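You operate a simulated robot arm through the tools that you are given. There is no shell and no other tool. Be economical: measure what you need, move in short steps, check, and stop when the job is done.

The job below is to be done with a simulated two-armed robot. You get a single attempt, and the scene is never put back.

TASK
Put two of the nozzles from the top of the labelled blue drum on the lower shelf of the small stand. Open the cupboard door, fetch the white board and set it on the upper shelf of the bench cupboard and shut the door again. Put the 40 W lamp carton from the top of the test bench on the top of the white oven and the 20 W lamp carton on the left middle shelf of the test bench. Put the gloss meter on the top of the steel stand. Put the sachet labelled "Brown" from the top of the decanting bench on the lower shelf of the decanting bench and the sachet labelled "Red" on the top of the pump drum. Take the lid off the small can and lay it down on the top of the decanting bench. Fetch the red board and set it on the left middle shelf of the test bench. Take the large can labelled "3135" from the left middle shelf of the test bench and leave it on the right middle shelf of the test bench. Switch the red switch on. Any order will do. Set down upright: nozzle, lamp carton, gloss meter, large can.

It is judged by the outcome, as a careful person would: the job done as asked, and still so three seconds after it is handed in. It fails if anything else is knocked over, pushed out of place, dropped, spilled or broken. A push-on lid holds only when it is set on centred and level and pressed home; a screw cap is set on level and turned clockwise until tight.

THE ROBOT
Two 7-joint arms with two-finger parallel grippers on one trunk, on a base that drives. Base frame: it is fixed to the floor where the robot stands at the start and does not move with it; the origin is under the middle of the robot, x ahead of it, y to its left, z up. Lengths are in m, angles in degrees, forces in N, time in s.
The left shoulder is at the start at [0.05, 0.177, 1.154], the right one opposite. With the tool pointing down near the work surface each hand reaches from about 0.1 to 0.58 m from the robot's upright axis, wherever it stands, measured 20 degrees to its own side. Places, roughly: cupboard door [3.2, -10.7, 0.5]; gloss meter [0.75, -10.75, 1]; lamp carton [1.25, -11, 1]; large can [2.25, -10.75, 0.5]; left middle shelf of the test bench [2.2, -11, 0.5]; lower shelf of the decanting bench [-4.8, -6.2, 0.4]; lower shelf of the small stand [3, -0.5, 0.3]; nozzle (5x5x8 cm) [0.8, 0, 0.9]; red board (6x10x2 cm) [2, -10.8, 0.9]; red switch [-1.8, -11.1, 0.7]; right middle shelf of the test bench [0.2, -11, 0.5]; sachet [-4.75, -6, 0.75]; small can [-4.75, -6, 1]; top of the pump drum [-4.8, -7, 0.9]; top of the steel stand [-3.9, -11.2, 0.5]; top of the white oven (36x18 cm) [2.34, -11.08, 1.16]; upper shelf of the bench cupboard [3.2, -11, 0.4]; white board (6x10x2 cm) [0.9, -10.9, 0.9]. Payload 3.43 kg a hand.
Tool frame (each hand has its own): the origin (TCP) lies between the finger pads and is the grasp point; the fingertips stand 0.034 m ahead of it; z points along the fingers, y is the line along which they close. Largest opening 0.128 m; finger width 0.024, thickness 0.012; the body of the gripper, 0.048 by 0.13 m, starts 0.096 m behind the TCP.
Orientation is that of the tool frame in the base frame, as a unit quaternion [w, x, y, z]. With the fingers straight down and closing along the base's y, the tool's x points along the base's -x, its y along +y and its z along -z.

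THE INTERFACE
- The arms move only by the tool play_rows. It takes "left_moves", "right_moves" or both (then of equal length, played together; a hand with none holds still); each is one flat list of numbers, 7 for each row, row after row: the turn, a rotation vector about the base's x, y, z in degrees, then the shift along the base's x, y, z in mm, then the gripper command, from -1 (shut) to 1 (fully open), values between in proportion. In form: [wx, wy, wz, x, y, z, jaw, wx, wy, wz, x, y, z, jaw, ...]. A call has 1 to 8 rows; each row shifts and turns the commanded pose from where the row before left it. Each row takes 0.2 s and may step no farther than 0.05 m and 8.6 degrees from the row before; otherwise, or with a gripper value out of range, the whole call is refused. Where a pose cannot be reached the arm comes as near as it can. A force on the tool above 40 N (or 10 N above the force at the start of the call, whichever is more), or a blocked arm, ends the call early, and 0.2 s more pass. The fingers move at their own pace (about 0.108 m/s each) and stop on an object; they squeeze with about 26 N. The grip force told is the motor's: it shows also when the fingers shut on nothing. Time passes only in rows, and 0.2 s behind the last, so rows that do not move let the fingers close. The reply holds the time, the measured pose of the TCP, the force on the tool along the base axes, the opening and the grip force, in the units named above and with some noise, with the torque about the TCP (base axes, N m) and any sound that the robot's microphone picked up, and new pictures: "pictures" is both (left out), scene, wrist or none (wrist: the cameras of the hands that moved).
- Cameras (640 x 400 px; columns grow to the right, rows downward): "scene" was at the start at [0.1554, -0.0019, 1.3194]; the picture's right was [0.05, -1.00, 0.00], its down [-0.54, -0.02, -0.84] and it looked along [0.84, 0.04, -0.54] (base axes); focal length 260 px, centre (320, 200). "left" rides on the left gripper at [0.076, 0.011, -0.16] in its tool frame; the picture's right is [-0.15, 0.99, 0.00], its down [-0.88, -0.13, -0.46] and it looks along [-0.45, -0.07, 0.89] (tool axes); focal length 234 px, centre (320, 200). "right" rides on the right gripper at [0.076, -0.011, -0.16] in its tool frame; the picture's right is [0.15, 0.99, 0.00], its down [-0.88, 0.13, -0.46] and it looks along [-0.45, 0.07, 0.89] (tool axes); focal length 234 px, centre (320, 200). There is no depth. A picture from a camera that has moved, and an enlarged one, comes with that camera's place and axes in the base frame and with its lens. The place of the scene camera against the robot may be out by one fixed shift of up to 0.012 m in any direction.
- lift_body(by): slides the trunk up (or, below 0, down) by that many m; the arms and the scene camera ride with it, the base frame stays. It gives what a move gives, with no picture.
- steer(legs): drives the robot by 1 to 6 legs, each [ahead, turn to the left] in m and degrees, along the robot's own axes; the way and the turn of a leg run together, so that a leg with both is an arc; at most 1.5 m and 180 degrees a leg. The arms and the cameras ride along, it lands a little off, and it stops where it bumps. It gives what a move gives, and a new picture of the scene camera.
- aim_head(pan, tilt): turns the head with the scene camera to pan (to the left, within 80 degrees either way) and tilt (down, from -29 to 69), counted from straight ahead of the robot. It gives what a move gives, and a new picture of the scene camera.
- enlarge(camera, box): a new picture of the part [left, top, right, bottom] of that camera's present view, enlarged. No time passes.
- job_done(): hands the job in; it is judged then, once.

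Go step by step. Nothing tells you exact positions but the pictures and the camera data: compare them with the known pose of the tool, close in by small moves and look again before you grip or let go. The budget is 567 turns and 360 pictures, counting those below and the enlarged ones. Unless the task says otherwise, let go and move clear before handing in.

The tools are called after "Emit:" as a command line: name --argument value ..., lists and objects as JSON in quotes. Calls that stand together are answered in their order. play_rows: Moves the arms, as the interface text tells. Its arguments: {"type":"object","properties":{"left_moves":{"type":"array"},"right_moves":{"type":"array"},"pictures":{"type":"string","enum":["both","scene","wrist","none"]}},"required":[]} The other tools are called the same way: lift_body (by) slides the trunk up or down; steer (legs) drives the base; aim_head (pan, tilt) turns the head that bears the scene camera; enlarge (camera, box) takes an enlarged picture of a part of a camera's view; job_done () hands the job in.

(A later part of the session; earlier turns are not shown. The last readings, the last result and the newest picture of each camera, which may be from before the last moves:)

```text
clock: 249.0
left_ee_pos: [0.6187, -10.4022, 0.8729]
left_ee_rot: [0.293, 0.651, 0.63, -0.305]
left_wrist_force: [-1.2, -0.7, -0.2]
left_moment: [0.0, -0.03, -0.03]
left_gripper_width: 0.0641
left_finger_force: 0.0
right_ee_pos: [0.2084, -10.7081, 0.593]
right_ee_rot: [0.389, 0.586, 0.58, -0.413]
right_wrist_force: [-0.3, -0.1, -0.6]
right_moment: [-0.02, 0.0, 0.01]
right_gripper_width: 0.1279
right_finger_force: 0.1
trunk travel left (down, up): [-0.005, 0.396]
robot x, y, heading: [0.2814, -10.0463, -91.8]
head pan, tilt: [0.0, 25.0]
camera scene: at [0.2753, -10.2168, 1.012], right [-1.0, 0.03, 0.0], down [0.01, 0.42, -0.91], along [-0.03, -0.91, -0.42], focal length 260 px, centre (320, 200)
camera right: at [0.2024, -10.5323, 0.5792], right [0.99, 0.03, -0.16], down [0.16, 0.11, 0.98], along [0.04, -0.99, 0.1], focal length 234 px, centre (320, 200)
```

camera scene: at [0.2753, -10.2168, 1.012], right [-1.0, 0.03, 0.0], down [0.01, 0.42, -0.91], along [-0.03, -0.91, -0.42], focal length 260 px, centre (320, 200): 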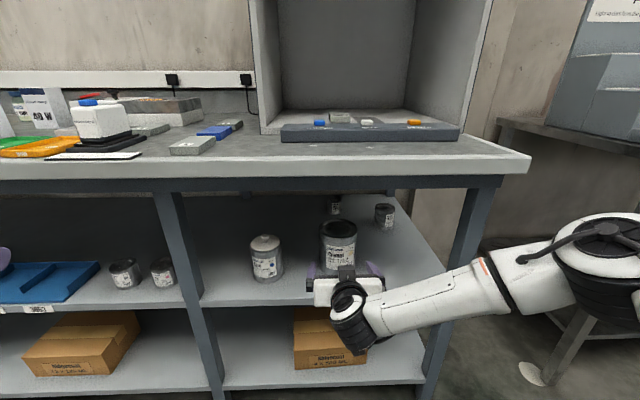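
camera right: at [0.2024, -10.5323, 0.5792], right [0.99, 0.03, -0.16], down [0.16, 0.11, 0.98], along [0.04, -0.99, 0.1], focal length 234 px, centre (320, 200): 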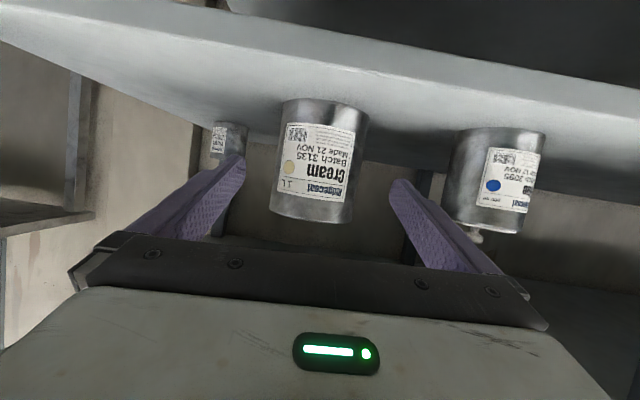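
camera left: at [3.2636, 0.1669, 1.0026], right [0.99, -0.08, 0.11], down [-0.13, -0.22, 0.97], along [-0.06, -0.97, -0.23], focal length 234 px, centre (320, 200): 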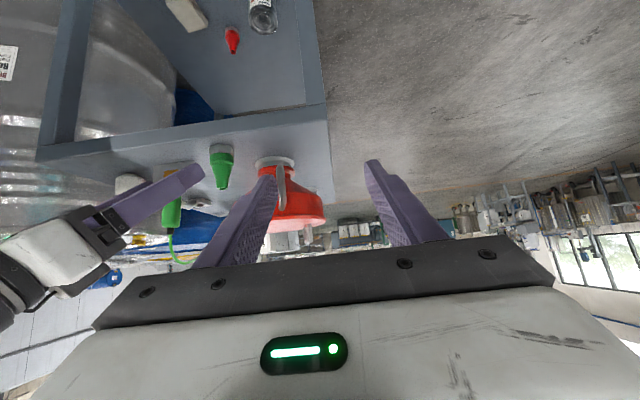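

The can stands on the right shelf. Now I back off, raise the trunk and move left to look at the cartons, boards and gloss meter.

Emit:
steer --legs '[[-0.4, 0], [0, 92], [0.8, 0], [0, -90]]'

Emit:
lift_body --by 0.3

Emit:
aim_head --pan 0 --tilt 30

Emit:
enlarge --camera "scene" --box '[180, 80, 420, 230]'

```text
clock: 263.1
left_ee_pos: [1.4608, -10.0091, 0.8737]
left_ee_rot: [0.297, 0.643, 0.638, -0.302]
left_wrist_force: [-0.1, -0.4, -0.4]
left_moment: [0.06, 0.01, -0.03]
left_gripper_width: 0.064
left_finger_force: 0.1
right_ee_pos: [1.0618, -10.3272, 0.5917]
right_ee_rot: [0.393, 0.578, 0.588, -0.407]
right_wrist_force: [0.3, -0.2, 1.0]
right_moment: [0.0, -0.01, -0.02]
right_gripper_width: 0.1283
right_finger_force: 0.0
trunk travel left (down, up): [-0.005, 0.396]
robot x, y, heading: [1.1154, -9.6605, -90.4]
head pan, tilt: [0.0, 25.0]
camera scene: at [1.1136, -9.8325, 1.0121], right [-1.0, 0.01, 0.0], down [0.0, 0.42, -0.91], along [-0.01, -0.91, -0.42], focal length 260 px, centre (320, 200)
```

scene: 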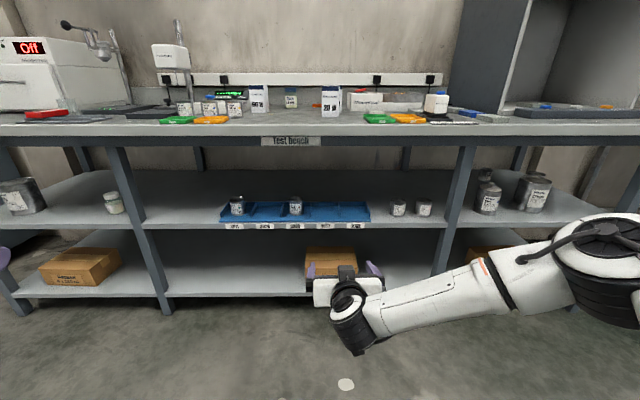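

```text
clock: 266.1
left_ee_pos: [1.4619, -10.0086, 1.1737]
left_ee_rot: [0.297, 0.643, 0.639, -0.301]
left_wrist_force: [0.3, -0.6, -0.6]
left_moment: [-0.01, 0.01, 0.01]
left_gripper_width: 0.064
left_finger_force: 0.1
right_ee_pos: [1.0604, -10.3269, 0.8927]
right_ee_rot: [0.394, 0.578, 0.587, -0.407]
right_wrist_force: [0.4, 0.1, 0.0]
right_moment: [0.02, -0.02, -0.01]
right_gripper_width: 0.1281
right_finger_force: 0.2
trunk travel left (down, up): [-0.305, 0.096]
robot x, y, heading: [1.118, -9.6644, -90.2]
head pan, tilt: [0.0, 25.0]
```

```text
clock: 266.7
left_ee_pos: [1.461, -10.0086, 1.1735]
left_ee_rot: [0.298, 0.642, 0.639, -0.301]
left_wrist_force: [-0.3, 0.5, -0.5]
left_moment: [0.01, -0.01, 0.04]
left_gripper_width: 0.064
left_finger_force: 0.0
right_ee_pos: [1.0621, -10.3265, 0.8914]
right_ee_rot: [0.393, 0.578, 0.588, -0.407]
right_wrist_force: [0.0, -0.4, 0.1]
right_moment: [0.0, 0.01, -0.01]
right_gripper_width: 0.1278
right_finger_force: 0.1
trunk travel left (down, up): [-0.305, 0.096]
robot x, y, heading: [1.1161, -9.6611, -90.6]
head pan, tilt: [0.0, 30.0]
camera scene: at [1.1136, -9.8309, 1.3041], right [-1.0, 0.01, 0.0], down [0.0, 0.5, -0.87], along [-0.01, -0.87, -0.5], focal length 260 px, centre (320, 200)
```

scene: 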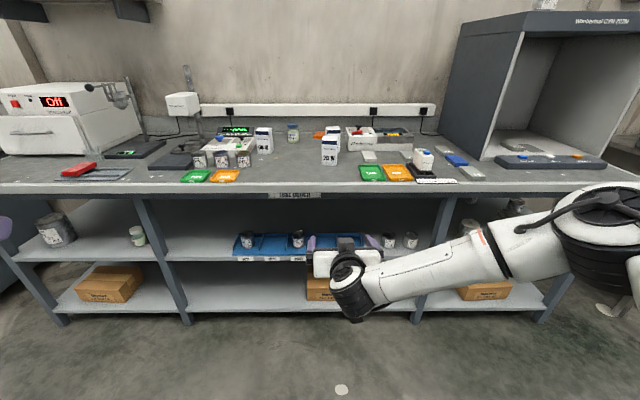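

```text
2.67 times, centred on (300, 155) of scene
camera zoom: at [1.1136, -9.8309, 1.3041], right [-1.0, 0.01, 0.0], down [0.0, 0.5, -0.87], along [-0.01, -0.87, -0.5], focal length 692 px, centre (373, 320)
```

zoom: 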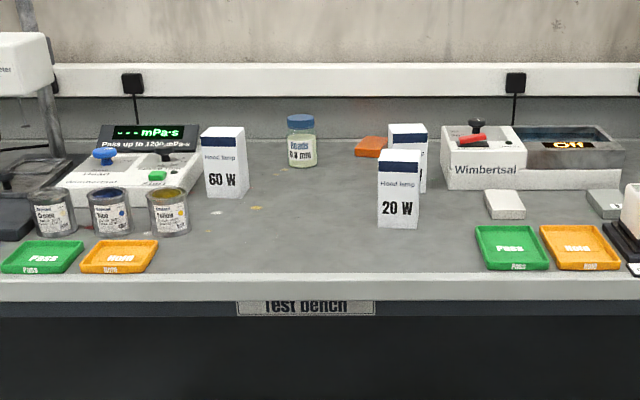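

20 W is at about (1.066, -10.93), 40 W behind it at (1.04, -11.09), and the white board at (0.88, -10.95). I'll raise the right hand above bench height and drive in for the 20 W.

Emit:
play_rows --right_moves '[0, 0, 0, 2, 0, 25, 0.7, 0, 0, 0, 2, 0, 25, 0.7]' --pictures "none"

Emit:
steer --legs '[[0.42, 0]]'

Emit:
enlarge --camera "right" --box '[0, 0, 640, 400]'

```text
clock: 267.3
left_ee_pos: [1.4617, -10.009, 1.1736]
left_ee_rot: [0.297, 0.643, 0.638, -0.301]
left_wrist_force: [0.4, -0.4, -0.4]
left_moment: [0.01, -0.01, 0.01]
left_gripper_width: 0.0639
left_finger_force: 0.0
right_ee_pos: [1.0648, -10.3266, 0.9415]
right_ee_rot: [0.394, 0.578, 0.588, -0.407]
right_wrist_force: [-0.3, 0.0, 0.1]
right_moment: [0.02, 0.03, -0.02]
right_gripper_width: 0.1088
right_finger_force: 0.1
trunk travel left (down, up): [-0.305, 0.096]
robot x, y, heading: [1.1188, -9.6637, -90.2]
head pan, tilt: [0.0, 30.0]
```

```text
clock: 269.9
left_ee_pos: [1.4619, -10.4277, 1.1731]
left_ee_rot: [0.298, 0.64, 0.641, -0.299]
left_wrist_force: [0.4, -0.5, -0.5]
left_moment: [0.01, -0.01, -0.01]
left_gripper_width: 0.064
left_finger_force: 0.0
right_ee_pos: [1.0671, -10.7488, 0.9401]
right_ee_rot: [0.394, 0.576, 0.591, -0.405]
right_wrist_force: [-0.6, 0.8, -0.4]
right_moment: [-0.04, 0.01, 0.0]
right_gripper_width: 0.1087
right_finger_force: 0.1
trunk travel left (down, up): [-0.305, 0.096]
robot x, y, heading: [1.1192, -10.0828, -90.2]
head pan, tilt: [0.0, 30.0]
camera scene: at [1.1133, -10.2526, 1.304], right [-1.0, 0.0, 0.0], down [0.0, 0.5, -0.87], along [0.0, -0.87, -0.5], focal length 260 px, centre (320, 200)
```

scene: 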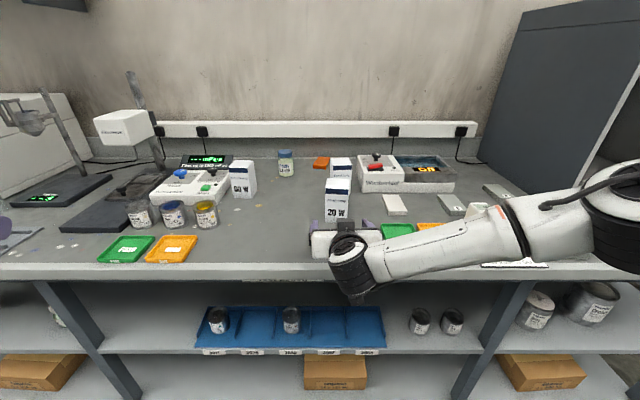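

```text
1.00 times, centred on (320, 200) of right (not enlarged: the box is as wide or as high as the picture)
camera zoom: at [1.0544, -10.5727, 0.9273], right [0.99, 0.06, -0.16], down [0.15, 0.11, 0.98], along [0.08, -0.99, 0.1], focal length 234 px, centre (320, 200)
```

zoom: 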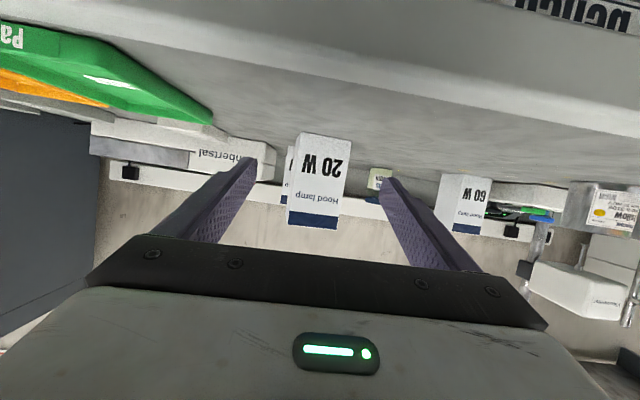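

The 20 W carton is centred. Advancing around it, keeping the wrist camera above the bench.

Emit:
play_rows --right_moves '[0, 0, 0, 0, -36, 1, 0.7, 0, 0, 0, 0, -36, 1, 0.7, 0, 0, 0, 0, -36, 1, 0.7, 0, 0, 0, 0, -36, 1, 0.7, 0, 0, 0, 0, -34, 0, 0.7]'

```text
clock: 271.1
left_ee_pos: [1.4648, -10.4277, 1.1735]
left_ee_rot: [0.297, 0.64, 0.642, -0.3]
left_wrist_force: [1.0, -0.5, -0.2]
left_moment: [-0.03, 0.07, -0.06]
left_gripper_width: 0.0639
left_finger_force: 0.0
right_ee_pos: [1.0673, -10.926, 0.9465]
right_ee_rot: [0.395, 0.575, 0.59, -0.407]
right_wrist_force: [-3.0, -0.9, 1.8]
right_moment: [0.18, -0.1, 0.35]
right_gripper_width: 0.1087
right_finger_force: 0.1
trunk travel left (down, up): [-0.305, 0.096]
robot x, y, heading: [1.1181, -10.0829, -90.1]
head pan, tilt: [0.0, 30.0]
camera scene: at [1.1159, -10.2521, 1.3042], right [-1.0, 0.0, 0.0], down [0.0, 0.5, -0.87], along [0.0, -0.87, -0.5], focal length 260 px, centre (320, 200)
camera right: at [1.0558, -10.7506, 0.9322], right [0.98, 0.06, -0.16], down [0.15, 0.11, 0.98], along [0.08, -0.99, 0.1], focal length 234 px, centre (320, 200)
```

scene: 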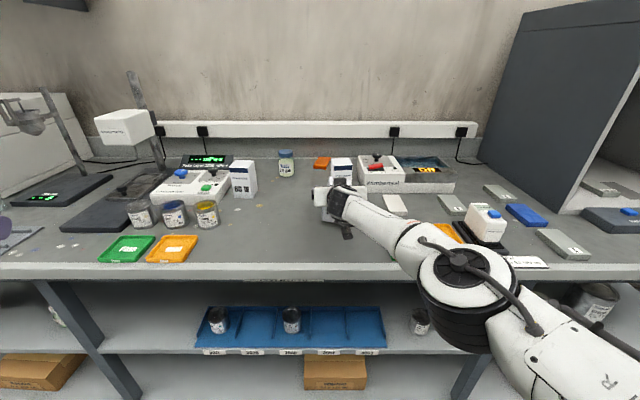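
right: 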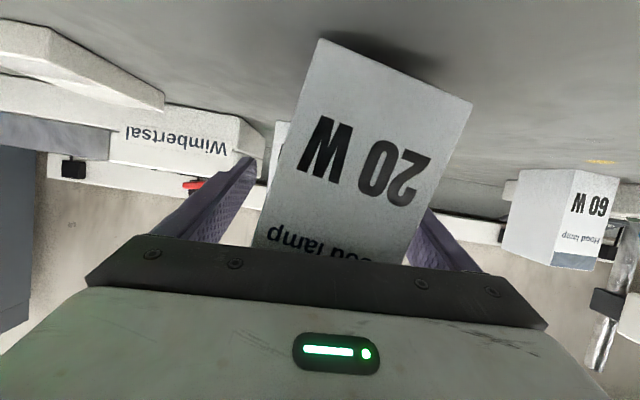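

Emit:
enlarge --camera "scene" --box '[280, 130, 440, 230]'

Emit:
play_rows --right_moves '[0, 0, 0, 0, 0, 0, 0.7]' --pictures "none"

```text
4.00 times, centred on (360, 180) of scene
camera zoom: at [1.1159, -10.2521, 1.3042], right [-1.0, 0.0, 0.0], down [0.0, 0.5, -0.87], along [0.0, -0.87, -0.5], focal length 1038 px, centre (160, 280)
```

zoom: 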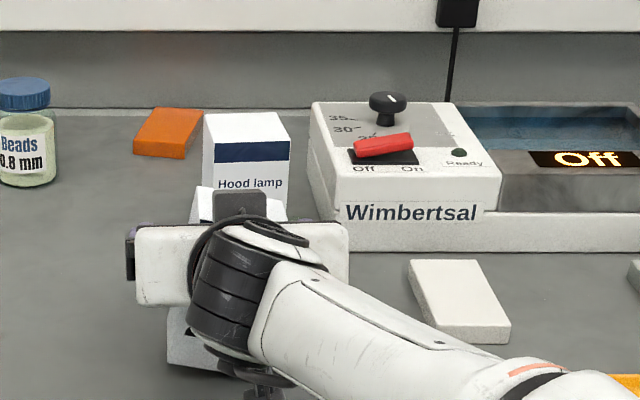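

```text
clock: 271.5
left_ee_pos: [1.462, -10.4275, 1.1732]
left_ee_rot: [0.299, 0.64, 0.641, -0.3]
left_wrist_force: [0.4, -0.6, 0.4]
left_moment: [-0.03, 0.02, -0.03]
left_gripper_width: 0.0641
left_finger_force: 0.1
right_ee_pos: [1.0692, -10.9259, 0.9435]
right_ee_rot: [0.396, 0.575, 0.59, -0.405]
right_wrist_force: [0.6, 0.4, -0.5]
right_moment: [-0.03, 0.01, -0.02]
right_gripper_width: 0.1087
right_finger_force: 0.0
trunk travel left (down, up): [-0.305, 0.096]
robot x, y, heading: [1.1171, -10.0828, -89.9]
head pan, tilt: [0.0, 30.0]
```

The carton has been nudged and leans against the left finger. Closing the parallel pads should square it up and secure it.

Emit:
play_rows --right_moves '[0, 0, 0, 0, 0, 0, 0.4, 0, 0, 0, 0, 0, 0, 0.1, 0, 0, 0, 0, 0, 0, -0.3, 0, 0, 0, 0, 0, 0, -1, 0, 0, 0, 0, 0, 0, -1]' --pictures "wrist"

```text
clock: 272.7
left_ee_pos: [1.4632, -10.4272, 1.1742]
left_ee_rot: [0.299, 0.64, 0.641, -0.301]
left_wrist_force: [0.2, -0.3, -0.2]
left_moment: [-0.01, -0.01, -0.01]
left_gripper_width: 0.0641
left_finger_force: 0.1
right_ee_pos: [1.0691, -10.9257, 0.9446]
right_ee_rot: [0.395, 0.576, 0.591, -0.405]
right_wrist_force: [-0.4, -0.6, 0.6]
right_moment: [0.03, -0.09, -0.01]
right_gripper_width: 0.0618
right_finger_force: 26.4
trunk travel left (down, up): [-0.305, 0.096]
robot x, y, heading: [1.1174, -10.0895, -90.1]
head pan, tilt: [0.0, 30.0]
camera right: at [1.0563, -10.7498, 0.9314], right [0.99, 0.06, -0.16], down [0.15, 0.11, 0.98], along [0.08, -0.99, 0.1], focal length 234 px, centre (320, 200)
```

right: 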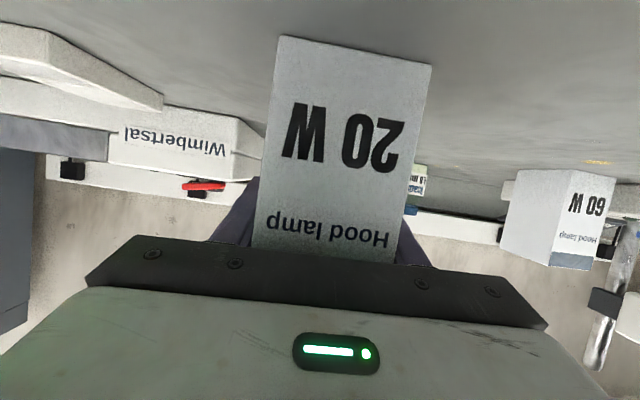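

Squared up and gripped. Lift and check.

Emit:
play_rows --right_moves '[0, 0, 0, 0, 0, 15, -1, 0, 0, 0, 0, 0, 25, -1, 0, 0, 0, 0, 20, 35, -1, 0, 0, 0, 0, 30, 35, -1]'

```text
clock: 273.7
left_ee_pos: [1.462, -10.4256, 1.1732]
left_ee_rot: [0.3, 0.64, 0.641, -0.3]
left_wrist_force: [-0.2, -0.1, 0.2]
left_moment: [0.0, -0.02, 0.0]
left_gripper_width: 0.0641
left_finger_force: 0.0
right_ee_pos: [1.0665, -10.872, 1.0541]
right_ee_rot: [0.395, 0.576, 0.589, -0.406]
right_wrist_force: [0.3, 0.3, -1.3]
right_moment: [-0.07, -0.03, 0.01]
right_gripper_width: 0.0619
right_finger_force: 25.6
trunk travel left (down, up): [-0.305, 0.096]
robot x, y, heading: [1.1158, -10.0848, -90.1]
head pan, tilt: [0.0, 30.0]
camera scene: at [1.1131, -10.2516, 1.3042], right [-1.0, 0.0, 0.0], down [0.0, 0.5, -0.87], along [0.0, -0.87, -0.5], focal length 260 px, centre (320, 200)
camera right: at [1.0542, -10.6962, 1.0402], right [0.99, 0.06, -0.16], down [0.15, 0.11, 0.98], along [0.08, -0.99, 0.1], focal length 234 px, centre (320, 200)
```

scene: 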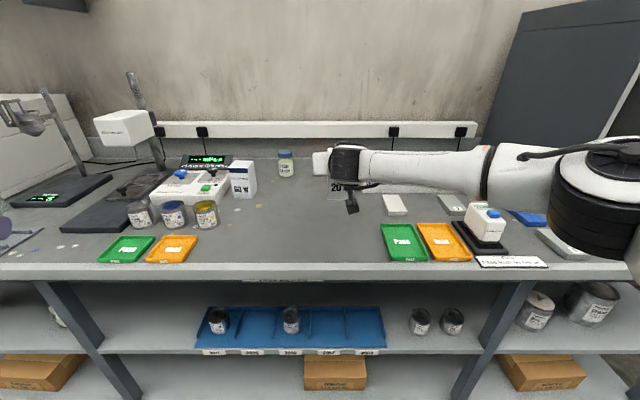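
right: 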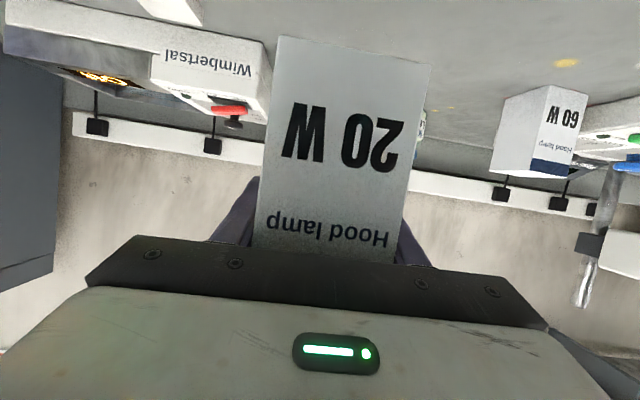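

Held upright. The left hand will take the 40 W: I tilt it to 70° and bring it forward while the right pulls back and out.

Emit:
play_rows --left_moves '[-7, 0, 0, -25, -25, -20, 0.7, -7, 0, 0, -25, -25, -20, 0.7, -6, 0, 0, -25, -25, -20, 0.7, 0, 0, 0, -25, -25, -20, 0.7, 0, 0, 0, -25, -25, -20, 0.7, 0, 0, 0, -25, -25, -20, 0.7]' --right_moves '[0, 0, 0, -20, 30, 5, -1, 0, 0, 0, -20, 30, 5, -1, 0, 0, 0, -20, 30, 5, -1, 0, 0, 0, -20, 30, 5, -1, 0, 0, 0, -20, 30, 5, -1, 0, 0, 0, -20, 10, 5, -1]' --pictures "none"

Emit:
steer --legs '[[-0.3, 0], [0, -30], [0.28, 0], [0, 30]]'

```text
clock: 275.1
left_ee_pos: [1.3342, -10.6277, 1.0994]
left_ee_rot: [0.406, 0.578, 0.579, -0.406]
left_wrist_force: [-0.8, 0.3, -0.4]
left_moment: [0.02, 0.01, 0.01]
left_gripper_width: 0.1089
left_finger_force: 0.0
left hand out of reach, approached as far as the arm can: row 1, 2, 3
right_ee_pos: [0.9439, -10.7148, 1.0855]
right_ee_rot: [0.394, 0.577, 0.59, -0.405]
right_wrist_force: [-0.2, 0.6, -1.2]
right_moment: [-0.04, 0.0, 0.04]
right_gripper_width: 0.0615
right_finger_force: 26.2
trunk travel left (down, up): [-0.305, 0.096]
robot x, y, heading: [1.1224, -10.0873, -89.8]
head pan, tilt: [0.0, 30.0]
```

```text
clock: 281.7
left_ee_pos: [1.2068, -10.5663, 1.0982]
left_ee_rot: [0.408, 0.574, 0.584, -0.403]
left_wrist_force: [0.8, -0.6, -1.4]
left_moment: [-0.01, 0.0, 0.0]
left_gripper_width: 0.1087
left_finger_force: 0.1
right_ee_pos: [0.8177, -10.6603, 1.0859]
right_ee_rot: [0.398, 0.571, 0.595, -0.402]
right_wrist_force: [0.4, -0.3, -0.9]
right_moment: [-0.05, 0.01, -0.01]
right_gripper_width: 0.0616
right_finger_force: 26.1
trunk travel left (down, up): [-0.305, 0.096]
robot x, y, heading: [0.9758, -10.0285, -89.0]
head pan, tilt: [0.0, 30.0]
camera scene: at [0.9774, -10.1946, 1.3041], right [-1.0, -0.02, 0.0], down [-0.01, 0.5, -0.87], along [0.01, -0.87, -0.5], focal length 260 px, centre (320, 200)
```

scene: 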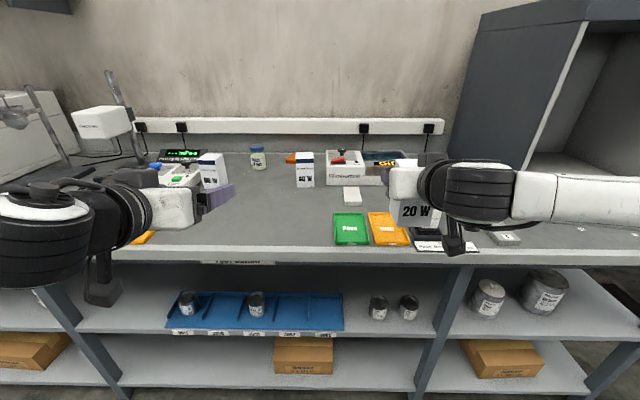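

40 W is at about (1.043, -11.075). Lining the left hand up with it.

Emit:
play_rows --left_moves '[0, 0, 0, -33, -8, -28, 0.7, 0, 0, 0, -33, -8, -28, 0.7, 0, 0, 0, -33, -8, -28, 0.7, 0, 0, 0, -33, -8, -28, 0.7, 0, 0, 0, -32, -8, -28, 0.7]' --right_moves '[0, 0, 0, -3, 0, 8, -1, 0, 0, 0, -3, 0, 8, -1, 0, 0, 0, -3, 0, 8, -1, 0, 0, 0, -3, 0, 8, -1, 0, 0, 0, -3, 0, 8, -1]' --pictures "none"

```text
clock: 282.9
left_ee_pos: [1.1209, -10.5931, 1.0116]
left_ee_rot: [0.408, 0.574, 0.585, -0.403]
left_wrist_force: [0.4, -0.6, 0.4]
left_moment: [-0.02, 0.0, -0.01]
left_gripper_width: 0.1087
left_finger_force: 0.0
left hand out of reach, approached as far as the arm can: row 3, 4, 5
right_ee_pos: [0.8012, -10.6597, 1.1245]
right_ee_rot: [0.398, 0.571, 0.594, -0.402]
right_wrist_force: [-0.5, -0.2, 0.1]
right_moment: [-0.06, -0.01, -0.01]
right_gripper_width: 0.0614
right_finger_force: 25.7
trunk travel left (down, up): [-0.305, 0.096]
robot x, y, heading: [0.9771, -10.0275, -89.2]
head pan, tilt: [0.0, 30.0]
```

Emit:
play_rows --left_moves '[0, 0, 0, 0, -40, 0, 0.7, 0, 0, 0, 0, -40, 0, 0.7, 0, 0, 0, -5, -40, 0, 0.7, 0, 0, 0, -25, -20, -20, 0.7, 0, 0, 0, -25, -10, -25, 0.7, 0, 0, 0, -25, 0, -25, 0.7]' --pictures "wrist"

```text
clock: 284.3
left_ee_pos: [1.1528, -10.6718, 1.007]
left_ee_rot: [0.408, 0.574, 0.584, -0.404]
left_wrist_force: [-0.2, -0.6, -0.6]
left_moment: [0.01, 0.03, -0.02]
left_gripper_width: 0.1089
left_finger_force: 0.0
left hand out of reach, approached as far as the arm can: row 1, 2, 3, 4, 5, 6
right_ee_pos: [0.8006, -10.6594, 1.1244]
right_ee_rot: [0.399, 0.571, 0.594, -0.403]
right_wrist_force: [-0.6, -0.1, -1.3]
right_moment: [-0.07, -0.02, 0.03]
right_gripper_width: 0.0617
right_finger_force: 25.8
trunk travel left (down, up): [-0.305, 0.096]
robot x, y, heading: [0.9813, -10.0314, -89.1]
head pan, tilt: [0.0, 30.0]
camera left: at [1.1609, -10.4951, 0.9901], right [0.99, -0.04, 0.14], down [-0.13, 0.13, 0.98], along [-0.05, -0.99, 0.12], focal length 234 px, centre (320, 200)
```

left: 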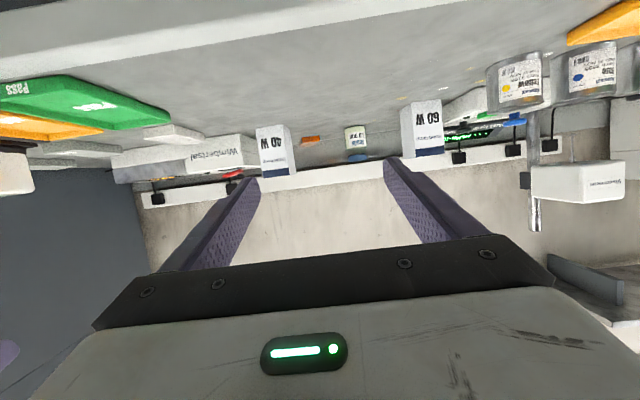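

The left arm is stuck in an awkward elbow branch. I'll reset it: tool down, move inward, then re-tilt, as the right arm did.

Emit:
play_rows --left_moves '[8.5, 0, 0, 10, 30, 12, 0.5, 8.5, 0, 0, 10, 30, 12, 0.5, 8.5, 0, 0, 10, 30, 12, 0.5, 8.5, 0, 0, 10, 30, 12, 0.5, 8.5, 0, 0, 10, 30, 12, 0.5, 8.5, 0, 0, 10, 30, 12, 0.5, 8.5, 0, 0, 10, 30, 12, 0.5, 8.5, 0, 0, 10, 30, 12, 0.5]' --pictures "none"

Emit:
play_rows --left_moves '[2, 0, 0, -35, 0, 0, 0.5, 0, 0, 0, -35, 0, 0, 0.5, 0, 0, 0, -35, 0, 0, 0.5, 0, 0, 0, -35, 0, 0, 0.5, 0, 0, 0, -25, 0, 0, 0.5]' --pictures "none"

```text
clock: 286.1
left_ee_pos: [1.2345, -10.4292, 1.1039]
left_ee_rot: [0.016, 0.705, 0.709, -0.007]
left_wrist_force: [-0.3, -1.0, 0.6]
left_moment: [0.03, -0.02, 0.0]
left_gripper_width: 0.0962
left_finger_force: 0.1
right_ee_pos: [0.8018, -10.6589, 1.1243]
right_ee_rot: [0.398, 0.571, 0.595, -0.402]
right_wrist_force: [-0.3, -0.9, -0.5]
right_moment: [-0.06, 0.02, 0.0]
right_gripper_width: 0.0616
right_finger_force: 26.1
trunk travel left (down, up): [-0.305, 0.096]
robot x, y, heading: [0.9783, -10.0284, -88.9]
head pan, tilt: [0.0, 30.0]
```

```text
clock: 287.3
left_ee_pos: [1.1152, -10.4293, 1.1003]
left_ee_rot: [0.005, 0.703, 0.711, 0.004]
left_wrist_force: [0.2, 0.0, -0.1]
left_moment: [0.0, 0.0, -0.01]
left_gripper_width: 0.0961
left_finger_force: 0.0
left hand out of reach, approached as far as the arm can: row 4, 5
right_ee_pos: [0.8019, -10.6608, 1.1247]
right_ee_rot: [0.398, 0.571, 0.595, -0.402]
right_wrist_force: [-0.4, 0.6, -0.9]
right_moment: [-0.05, -0.02, -0.02]
right_gripper_width: 0.0618
right_finger_force: 25.9
trunk travel left (down, up): [-0.305, 0.096]
robot x, y, heading: [0.9762, -10.0283, -89.0]
head pan, tilt: [0.0, 30.0]
```

The wrist roll seems to be at its limit. I'll spin the left tool 180° the freeing way; the fingers are symmetric and this also puts its camera on top when tilted.

Emit:
play_rows --left_moves '[0, 0, -8.5, 0, 0, 0, 0.5, 0, 0, -8.5, 0, 0, 0, 0.5, 0, 0, -8.5, 0, 0, 0, 0.5, 0, 0, -8.5, 0, 0, 0, 0.5, 0, 0, -8.5, 0, 0, 0, 0.5, 0, 0, -8.5, 0, 0, 0, 0.5, 0, 0, -8.5, 0, 0, 0, 0.5, 0, 0, -8.5, 0, 0, 0, 0.5]' --pictures "none"

Emit:
play_rows --left_moves '[0, 0, -8.5, 0, 0, 0, 0.5, 0, 0, -8.5, 0, 0, 0, 0.5, 0, 0, -8.5, 0, 0, 0, 0.5, 0, 0, -8.5, 0, 0, 0, 0.5, 0, 0, -8.5, 0, 0, 0, 0.5, 0, 0, -8.5, 0, 0, 0, 0.5, 0, 0, -8.5, 0, 0, 0, 0.5, 0, 0, -8.5, 0, 0, 0, 0.5]' --pictures "none"

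Emit:
play_rows --left_moves '[0, 0, -8.5, 0, 0, 0, 0.5, 0, 0, -8.5, 0, 0, 0, 0.5, 0, 0, -8.5, 0, 0, 0, 0.5, 0, 0, -8.5, 0, 0, 0, 0.5, 0, 0, -8.5, 0, 0, 0, 0.5, 0, 0, -1.5, -25, 0, 0, 0.5, 0, 0, 0, -25, 0, 0, 0.5]' --pictures "none"

```text
clock: 289.1
left_ee_pos: [1.1162, -10.429, 1.1002]
left_ee_rot: [0.007, 0.981, 0.193, 0.001]
left_wrist_force: [0.0, 0.3, -0.6]
left_moment: [-0.01, -0.01, 0.0]
left_gripper_width: 0.0961
left_finger_force: 0.1
right_ee_pos: [0.8021, -10.6601, 1.1246]
right_ee_rot: [0.398, 0.571, 0.595, -0.402]
right_wrist_force: [-0.2, -0.5, -0.7]
right_moment: [-0.04, 0.01, 0.02]
right_gripper_width: 0.0615
right_finger_force: 25.5
trunk travel left (down, up): [-0.305, 0.096]
robot x, y, heading: [0.9782, -10.0322, -89.0]
head pan, tilt: [0.0, 30.0]
```

```text
clock: 290.9
left_ee_pos: [1.117, -10.4273, 1.1009]
left_ee_rot: [0.006, 0.921, -0.389, -0.003]
left_wrist_force: [0.0, -0.7, 0.3]
left_moment: [0.01, 0.04, -0.03]
left_gripper_width: 0.0959
left_finger_force: 0.0
right_ee_pos: [0.8014, -10.6593, 1.1247]
right_ee_rot: [0.398, 0.571, 0.594, -0.403]
right_wrist_force: [-0.2, 0.8, -1.2]
right_moment: [-0.06, -0.03, 0.02]
right_gripper_width: 0.0615
right_finger_force: 26.4
trunk travel left (down, up): [-0.305, 0.096]
robot x, y, heading: [0.977, -10.0291, -88.9]
head pan, tilt: [0.0, 30.0]
```

```text
clock: 292.5
left_ee_pos: [1.1073, -10.4277, 1.0999]
left_ee_rot: [0.007, 0.715, -0.699, -0.006]
left_wrist_force: [0.2, 0.3, -0.2]
left_moment: [-0.04, -0.03, 0.01]
left_gripper_width: 0.096
left_finger_force: 0.0
left hand out of reach, approached as far as the arm can: row 6, 7
right_ee_pos: [0.8012, -10.6599, 1.1241]
right_ee_rot: [0.399, 0.571, 0.595, -0.402]
right_wrist_force: [-0.6, -0.9, -0.7]
right_moment: [-0.05, 0.02, 0.04]
right_gripper_width: 0.0613
right_finger_force: 26.2
trunk travel left (down, up): [-0.305, 0.096]
robot x, y, heading: [0.9769, -10.029, -89.1]
head pan, tilt: [0.0, 30.0]
```

Emit:
play_rows --left_moves '[-8.5, 0, 0, 0, -20, -15, 0.7, -8.5, 0, 0, 0, -20, -15, 0.7, -8.5, 0, 0, 0, -20, -15, 0.7, -8.5, 0, 0, 0, -20, -15, 0.7, -8.5, 0, 0, 0, -20, -15, 0.7, -8.5, 0, 0, 0, -20, -15, 0.7, -8.5, 0, 0, 0, -20, -15, 0.7, -8.5, 0, 0, 0, -20, -15, 0.7]' --pictures "none"

Emit:
play_rows --left_moves '[0, 0, 0, -15, -30, -5, 0.7, 0, 0, 0, -15, -30, -5, 0.7, 0, 0, 0, -15, -30, -5, 0.7, 0, 0, 0, -15, -30, -5, 0.7]' --pictures "scene"

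```text
clock: 294.3
left_ee_pos: [1.1191, -10.5858, 0.991]
left_ee_rot: [-0.401, -0.586, 0.587, -0.388]
left_wrist_force: [0.9, -0.1, 0.3]
left_moment: [0.01, 0.05, -0.03]
left_gripper_width: 0.1089
left_finger_force: 0.1
left hand out of reach, approached as far as the arm can: row 8
right_ee_pos: [0.8021, -10.6592, 1.1257]
right_ee_rot: [0.399, 0.57, 0.595, -0.403]
right_wrist_force: [0.3, 0.2, -0.7]
right_moment: [-0.05, 0.01, -0.03]
right_gripper_width: 0.0618
right_finger_force: 25.7
trunk travel left (down, up): [-0.305, 0.096]
robot x, y, heading: [0.9806, -10.0305, -89.3]
head pan, tilt: [0.0, 30.0]
```

```text
clock: 295.3
left_ee_pos: [1.1384, -10.6731, 1.015]
left_ee_rot: [-0.402, -0.585, 0.588, -0.388]
left_wrist_force: [-0.9, 0.8, 0.1]
left_moment: [0.0, 0.01, 0.02]
left_gripper_width: 0.1088
left_finger_force: 0.0
left hand out of reach, approached as far as the arm can: row 1, 2, 3, 4
right_ee_pos: [0.8008, -10.6599, 1.1239]
right_ee_rot: [0.399, 0.57, 0.595, -0.402]
right_wrist_force: [-0.1, 0.1, -1.0]
right_moment: [-0.07, 0.01, 0.02]
right_gripper_width: 0.0614
right_finger_force: 26.1
trunk travel left (down, up): [-0.305, 0.096]
robot x, y, heading: [0.9816, -10.0277, -88.9]
head pan, tilt: [0.0, 30.0]
camera scene: at [0.9771, -10.1947, 1.3041], right [-1.0, -0.02, 0.0], down [-0.01, 0.5, -0.87], along [0.01, -0.87, -0.5], focal length 260 px, centre (320, 200)
```

scene: 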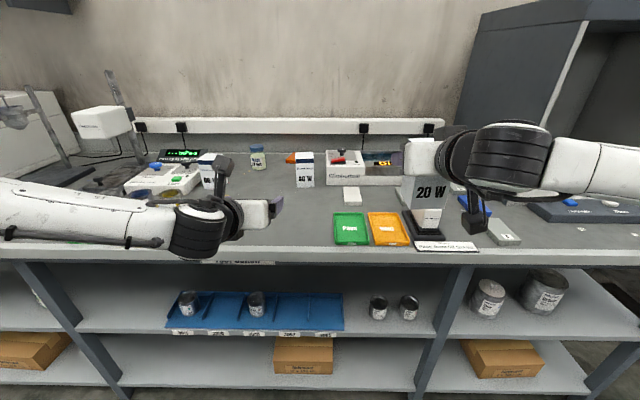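

The left arm simply has a shorter inner reach, so I'll use the right for deep work. Tucking the left and driving to the left bay with the 20 W carton.

Emit:
play_rows --left_moves '[0, 0, 0, 20, 40, 10, 0.5, 0, 0, 0, 20, 40, 10, 0.5, 0, 0, 0, 20, 40, 10, 0.5, 0, 0, 0, 20, 40, 10, 0.5, 0, 0, 0, 20, 40, 10, 0.5, 0, 0, 0, 20, 40, 10, 0.5]' --right_moves '[0, 0, 0, 20, 0, 0, -1, 0, 0, 0, 20, 0, 0, -1, 0, 0, 0, 20, 0, 0, -1, 0, 0, 0, 20, 0, 0, -1, 0, 0, 0, 20, 0, 0, -1, 0, 0, 0, 20, 0, 0, -1]' --pictures "none"

Emit:
steer --legs '[[-0.35, 0], [0, 89], [1.15, 0], [0, -90]]'

Emit:
lift_body --by -0.3

Emit:
play_rows --right_moves '[0, 0, 0, 0, 0, -35, -1, 0, 0, 0, 0, 0, -35, -1, 0, 0, 0, 0, 0, -35, -1, 0, 0, 0, 0, 0, -35, -1, 0, 0, 0, 0, 0, -35, -1]' --pictures "scene"

```text
clock: 296.7
left_ee_pos: [1.2727, -10.5086, 1.0853]
left_ee_rot: [0.4, 0.587, -0.587, 0.388]
left_wrist_force: [-0.7, -0.5, 0.5]
left_moment: [0.0, -0.03, -0.01]
left_gripper_width: 0.0958
left_finger_force: 0.0
left hand out of reach, approached as far as the arm can: row 4, 5, 6
right_ee_pos: [0.9224, -10.6596, 1.1248]
right_ee_rot: [0.398, 0.571, 0.595, -0.402]
right_wrist_force: [-0.5, 0.4, 0.2]
right_moment: [-0.01, -0.02, -0.02]
right_gripper_width: 0.0614
right_finger_force: 26.2
trunk travel left (down, up): [-0.305, 0.096]
robot x, y, heading: [0.976, -10.0249, -89.0]
head pan, tilt: [0.0, 30.0]
```

```text
clock: 312.0
left_ee_pos: [2.3932, -10.1625, 1.0873]
left_ee_rot: [-0.405, -0.58, 0.594, -0.384]
left_wrist_force: [0.3, -0.6, -0.9]
left_moment: [0.03, 0.02, 0.01]
left_gripper_width: 0.0962
left_finger_force: 0.1
right_ee_pos: [2.0418, -10.3062, 1.1242]
right_ee_rot: [0.395, 0.576, 0.589, -0.406]
right_wrist_force: [0.3, -0.6, -0.7]
right_moment: [-0.03, -0.02, 0.02]
right_gripper_width: 0.0612
right_finger_force: 26.0
trunk travel left (down, up): [-0.305, 0.096]
robot x, y, heading: [2.107, -9.6735, -90.0]
head pan, tilt: [0.0, 30.0]
camera scene: at [2.1056, -9.841, 1.3041], right [-1.0, 0.0, 0.0], down [0.0, 0.5, -0.87], along [0.0, -0.87, -0.5], focal length 260 px, centre (320, 200)
```

scene: 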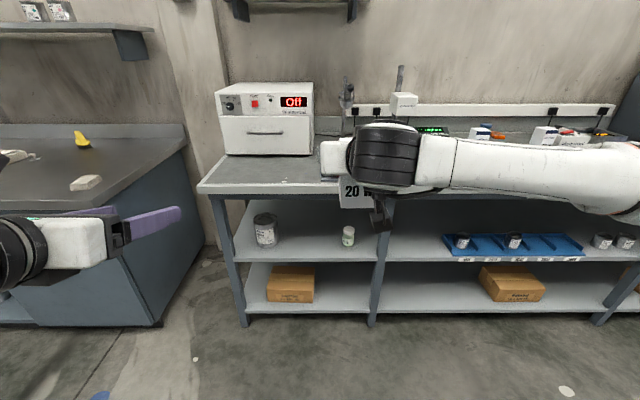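

```text
clock: 315.0
left_ee_pos: [2.3935, -10.163, 0.788]
left_ee_rot: [-0.405, -0.579, 0.594, -0.384]
left_wrist_force: [0.9, -0.1, 0.0]
left_moment: [-0.02, -0.04, -0.01]
left_gripper_width: 0.0962
left_finger_force: 0.0
right_ee_pos: [2.0407, -10.3044, 0.8246]
right_ee_rot: [0.394, 0.577, 0.59, -0.405]
right_wrist_force: [-0.1, 0.3, -1.3]
right_moment: [-0.07, 0.0, 0.03]
right_gripper_width: 0.0616
right_finger_force: 26.2
trunk travel left (down, up): [-0.005, 0.396]
robot x, y, heading: [2.1077, -9.673, -90.4]
head pan, tilt: [0.0, 30.0]
```

```text
clock: 316.2
left_ee_pos: [2.394, -10.1621, 0.7867]
left_ee_rot: [-0.405, -0.58, 0.593, -0.385]
left_wrist_force: [0.4, 1.1, -0.3]
left_moment: [-0.02, 0.01, 0.02]
left_gripper_width: 0.096
left_finger_force: 0.1
right_ee_pos: [2.0417, -10.3085, 0.6515]
right_ee_rot: [0.396, 0.576, 0.589, -0.406]
right_wrist_force: [-0.1, 0.3, -1.0]
right_moment: [-0.06, -0.02, 0.02]
right_gripper_width: 0.0615
right_finger_force: 25.8
trunk travel left (down, up): [-0.005, 0.396]
robot x, y, heading: [2.1127, -9.6764, -90.2]
head pan, tilt: [0.0, 30.0]
camera scene: at [2.1057, -9.841, 1.0041], right [-1.0, 0.0, 0.0], down [0.0, 0.5, -0.87], along [0.0, -0.87, -0.5], focal length 260 px, centre (320, 200)
```

scene: 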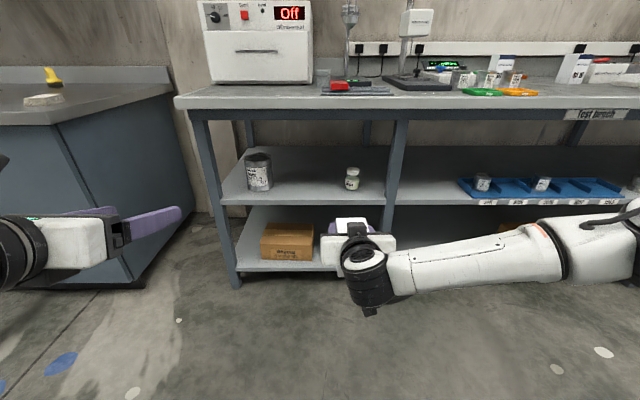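

Emit:
play_rows --right_moves '[0, 0, 0, 20, 0, 0, -1, 0, 0, 0, 20, 0, 0, -1, 0, 0, 0, 10, 0, 0, -1]' --pictures "none"

Emit:
steer --legs '[[0.44, 0]]'

Emit:
play_rows --right_moves '[0, 0, 0, 0, -28, -6, -1, 0, 0, 0, 0, -28, -6, -1, 0, 0, 0, 0, -28, -6, -1, 0, 0, 0, 0, -20, -12, -1, 0, 0, 0, 0, 0, -15, -1, 0, 0, 0, 0, 0, -15, -1]'

```text
clock: 317.0
left_ee_pos: [2.3935, -10.1626, 0.7868]
left_ee_rot: [-0.405, -0.58, 0.593, -0.385]
left_wrist_force: [0.5, -0.2, 0.0]
left_moment: [-0.01, -0.02, 0.03]
left_gripper_width: 0.0961
left_finger_force: 0.0
right_ee_pos: [2.0917, -10.3071, 0.6505]
right_ee_rot: [0.394, 0.577, 0.589, -0.406]
right_wrist_force: [0.5, -0.6, -1.1]
right_moment: [-0.04, -0.01, -0.01]
right_gripper_width: 0.0613
right_finger_force: 25.8
trunk travel left (down, up): [-0.005, 0.396]
robot x, y, heading: [2.1119, -9.6754, -90.3]
head pan, tilt: [0.0, 30.0]
```

```text
clock: 319.7
left_ee_pos: [2.395, -10.6057, 0.7873]
left_ee_rot: [-0.404, -0.581, 0.592, -0.386]
left_wrist_force: [0.1, 0.6, 0.6]
left_moment: [0.0, -0.01, 0.02]
left_gripper_width: 0.0962
left_finger_force: 0.1
right_ee_pos: [2.0937, -10.7521, 0.6518]
right_ee_rot: [0.394, 0.576, 0.59, -0.406]
right_wrist_force: [-0.5, -0.2, -0.3]
right_moment: [-0.03, -0.02, 0.0]
right_gripper_width: 0.0618
right_finger_force: 25.7
trunk travel left (down, up): [-0.005, 0.396]
robot x, y, heading: [2.1087, -10.1186, -90.0]
head pan, tilt: [0.0, 30.0]
camera scene: at [2.1055, -10.2856, 1.0041], right [-1.0, 0.0, 0.0], down [0.0, 0.5, -0.87], along [0.0, -0.87, -0.5], focal length 260 px, centre (320, 200)
```

scene: 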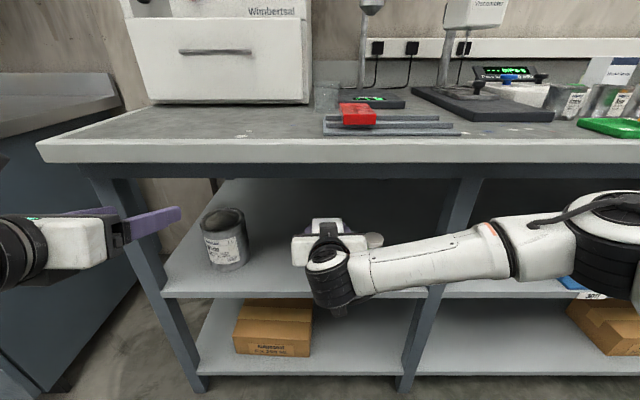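

```text
clock: 321.1
left_ee_pos: [2.3943, -10.6052, 0.7858]
left_ee_rot: [-0.404, -0.581, 0.592, -0.386]
left_wrist_force: [-0.1, -0.2, -0.2]
left_moment: [0.02, -0.02, 0.01]
left_gripper_width: 0.0961
left_finger_force: 0.1
right_ee_pos: [2.0936, -10.8554, 0.591]
right_ee_rot: [0.396, 0.575, 0.59, -0.406]
right_wrist_force: [0.0, 0.5, 0.1]
right_moment: [-0.07, 0.01, -0.03]
right_gripper_width: 0.0612
right_finger_force: 25.7
trunk travel left (down, up): [-0.005, 0.396]
robot x, y, heading: [2.1086, -10.1191, -89.8]
head pan, tilt: [0.0, 30.0]
camera scene: at [2.1055, -10.2856, 1.0041], right [-1.0, 0.0, 0.0], down [0.0, 0.5, -0.87], along [0.0, -0.87, -0.5], focal length 260 px, centre (320, 200)
camera right: at [2.0801, -10.6785, 0.5777], right [0.99, 0.06, -0.16], down [0.15, 0.11, 0.98], along [0.08, -0.99, 0.1], focal length 234 px, centre (320, 200)
```

scene: 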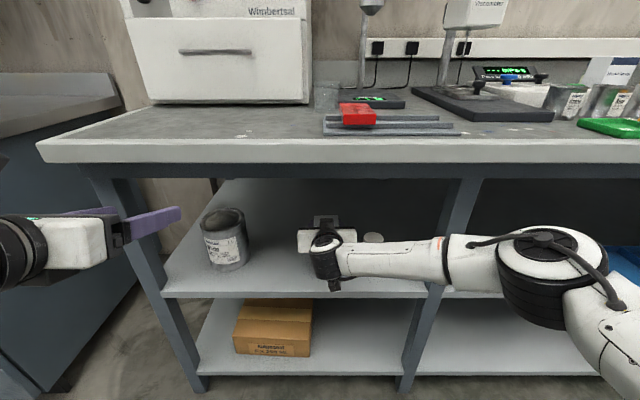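
right: 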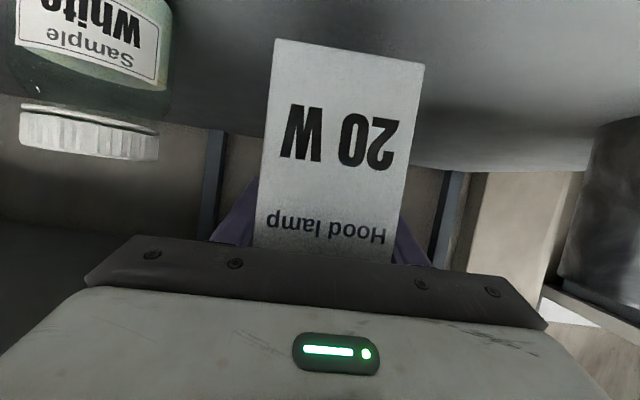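

Emit:
play_rows --right_moves '[0, 0, 0, 0, 0, -14, -1, 0, 0, 0, 0, 0, -6, -1, 0, 0, 0, 0, 0, -5, -1, 0, 0, 0, 0, 0, -5, -1, 0, 0, 0, 0, 0, -5, -1]' --pictures "none"

```text
clock: 322.3
left_ee_pos: [2.3947, -10.6046, 0.7885]
left_ee_rot: [-0.405, -0.58, 0.591, -0.387]
left_wrist_force: [-0.4, 0.3, 0.7]
left_moment: [0.02, 0.05, 0.03]
left_gripper_width: 0.0957
left_finger_force: 0.0
right_ee_pos: [2.0934, -10.857, 0.5635]
right_ee_rot: [0.399, 0.574, 0.587, -0.409]
right_wrist_force: [-0.2, 0.0, 26.4]
right_moment: [1.08, -0.76, 0.28]
right_gripper_width: 0.0622
right_finger_force: 25.9
trunk travel left (down, up): [-0.005, 0.396]
robot x, y, heading: [2.1083, -10.1162, -89.8]
head pan, tilt: [0.0, 30.0]
```

Emit:
play_rows --right_moves '[0, 0, 0, 0, 0, 6, -1, 0, 0, 0, 0, 0, 0, -0.02, 0, 0, 0, 0, 0, 0, 0.35, 0, 0, 0, 0, 0, 0, 0.35]' --pictures "wrist"

```text
clock: 323.3
left_ee_pos: [2.395, -10.6054, 0.7865]
left_ee_rot: [-0.404, -0.581, 0.592, -0.385]
left_wrist_force: [-0.8, -0.2, -0.6]
left_moment: [0.01, 0.01, -0.04]
left_gripper_width: 0.0958
left_finger_force: 0.2
right_ee_pos: [2.0943, -10.8553, 0.5612]
right_ee_rot: [0.396, 0.575, 0.591, -0.405]
right_wrist_force: [0.5, 0.2, -0.7]
right_moment: [0.01, -0.01, 0.0]
right_gripper_width: 0.0861
right_finger_force: 0.1
trunk travel left (down, up): [-0.005, 0.396]
robot x, y, heading: [2.1141, -10.1192, -90.2]
head pan, tilt: [0.0, 30.0]
camera right: at [2.0812, -10.679, 0.5483], right [0.99, 0.06, -0.16], down [0.15, 0.11, 0.98], along [0.08, -0.99, 0.1], focal length 234 px, centre (320, 200)
```

right: 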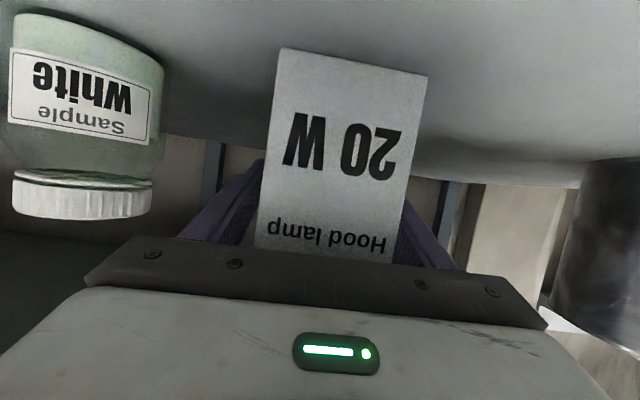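

20 W stands on the shelf. Retreating, then on to the red board.

Emit:
play_rows --right_moves '[0, 0, 0, 0, 25, 0, 0.35, 0, 0, 0, 0, 30, 0, 0.35, 0, 0, 0, 0, 35, 0, 0.35, 0, 0, 0, 0, 35, 10, 0.35]' --pictures "none"

Emit:
steer --legs '[[-0.25, 0]]'

Emit:
lift_body --by 0.28

Emit:
enlarge --camera "scene" --box '[200, 150, 440, 300]'

```text
clock: 324.3
left_ee_pos: [2.3936, -10.6057, 0.7863]
left_ee_rot: [-0.405, -0.58, 0.592, -0.385]
left_wrist_force: [0.5, 0.5, 1.1]
left_moment: [0.01, 0.01, -0.01]
left_gripper_width: 0.096
left_finger_force: 0.1
right_ee_pos: [2.0936, -10.7268, 0.5729]
right_ee_rot: [0.394, 0.576, 0.59, -0.406]
right_wrist_force: [-0.8, 0.0, -0.3]
right_moment: [-0.02, 0.0, 0.03]
right_gripper_width: 0.0864
right_finger_force: 0.1
trunk travel left (down, up): [-0.005, 0.396]
robot x, y, heading: [2.1124, -10.1186, -90.0]
head pan, tilt: [0.0, 30.0]
```

```text
clock: 326.1
left_ee_pos: [2.3922, -10.3552, 0.7853]
left_ee_rot: [-0.405, -0.579, 0.594, -0.384]
left_wrist_force: [-0.3, -0.2, 0.6]
left_moment: [0.0, -0.01, 0.01]
left_gripper_width: 0.0959
left_finger_force: 0.1
right_ee_pos: [2.0898, -10.4764, 0.5728]
right_ee_rot: [0.393, 0.578, 0.589, -0.407]
right_wrist_force: [0.5, -0.1, -0.4]
right_moment: [-0.02, -0.02, -0.05]
right_gripper_width: 0.0866
right_finger_force: 0.1
trunk travel left (down, up): [-0.005, 0.396]
robot x, y, heading: [2.1108, -9.868, -90.0]
head pan, tilt: [0.0, 30.0]
camera scene: at [2.1053, -10.0338, 1.0041], right [-1.0, 0.01, 0.0], down [0.0, 0.5, -0.87], along [0.0, -0.87, -0.5], focal length 260 px, centre (320, 200)
```

scene: 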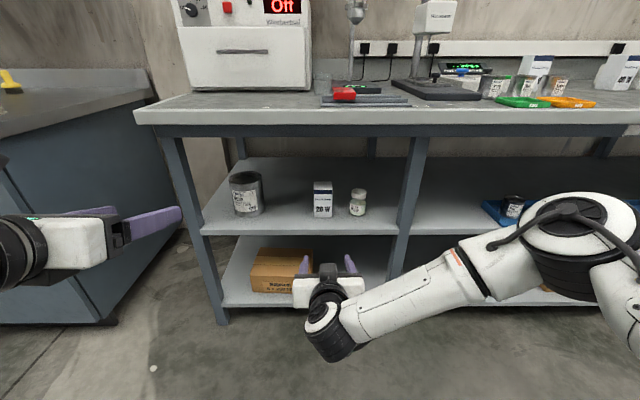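

```text
clock: 329.0
left_ee_pos: [2.3927, -10.3558, 1.0664]
left_ee_rot: [-0.405, -0.579, 0.594, -0.384]
left_wrist_force: [-0.4, 0.8, 0.8]
left_moment: [0.06, 0.01, 0.03]
left_gripper_width: 0.0961
left_finger_force: 0.1
right_ee_pos: [2.0907, -10.4757, 0.8542]
right_ee_rot: [0.393, 0.578, 0.588, -0.406]
right_wrist_force: [-0.1, 0.2, -0.2]
right_moment: [0.02, 0.01, 0.0]
right_gripper_width: 0.0865
right_finger_force: 0.0
trunk travel left (down, up): [-0.285, 0.116]
robot x, y, heading: [2.1047, -9.868, -90.1]
head pan, tilt: [0.0, 30.0]
```

```text
2.67 times, centred on (320, 225) of scene
camera zoom: at [2.1053, -10.0338, 1.284], right [-1.0, 0.01, 0.0], down [0.0, 0.5, -0.87], along [0.0, -0.87, -0.5], focal length 692 px, centre (320, 133)
```

zoom: 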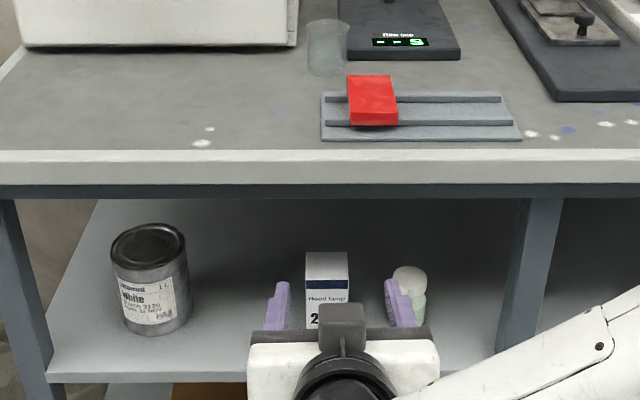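

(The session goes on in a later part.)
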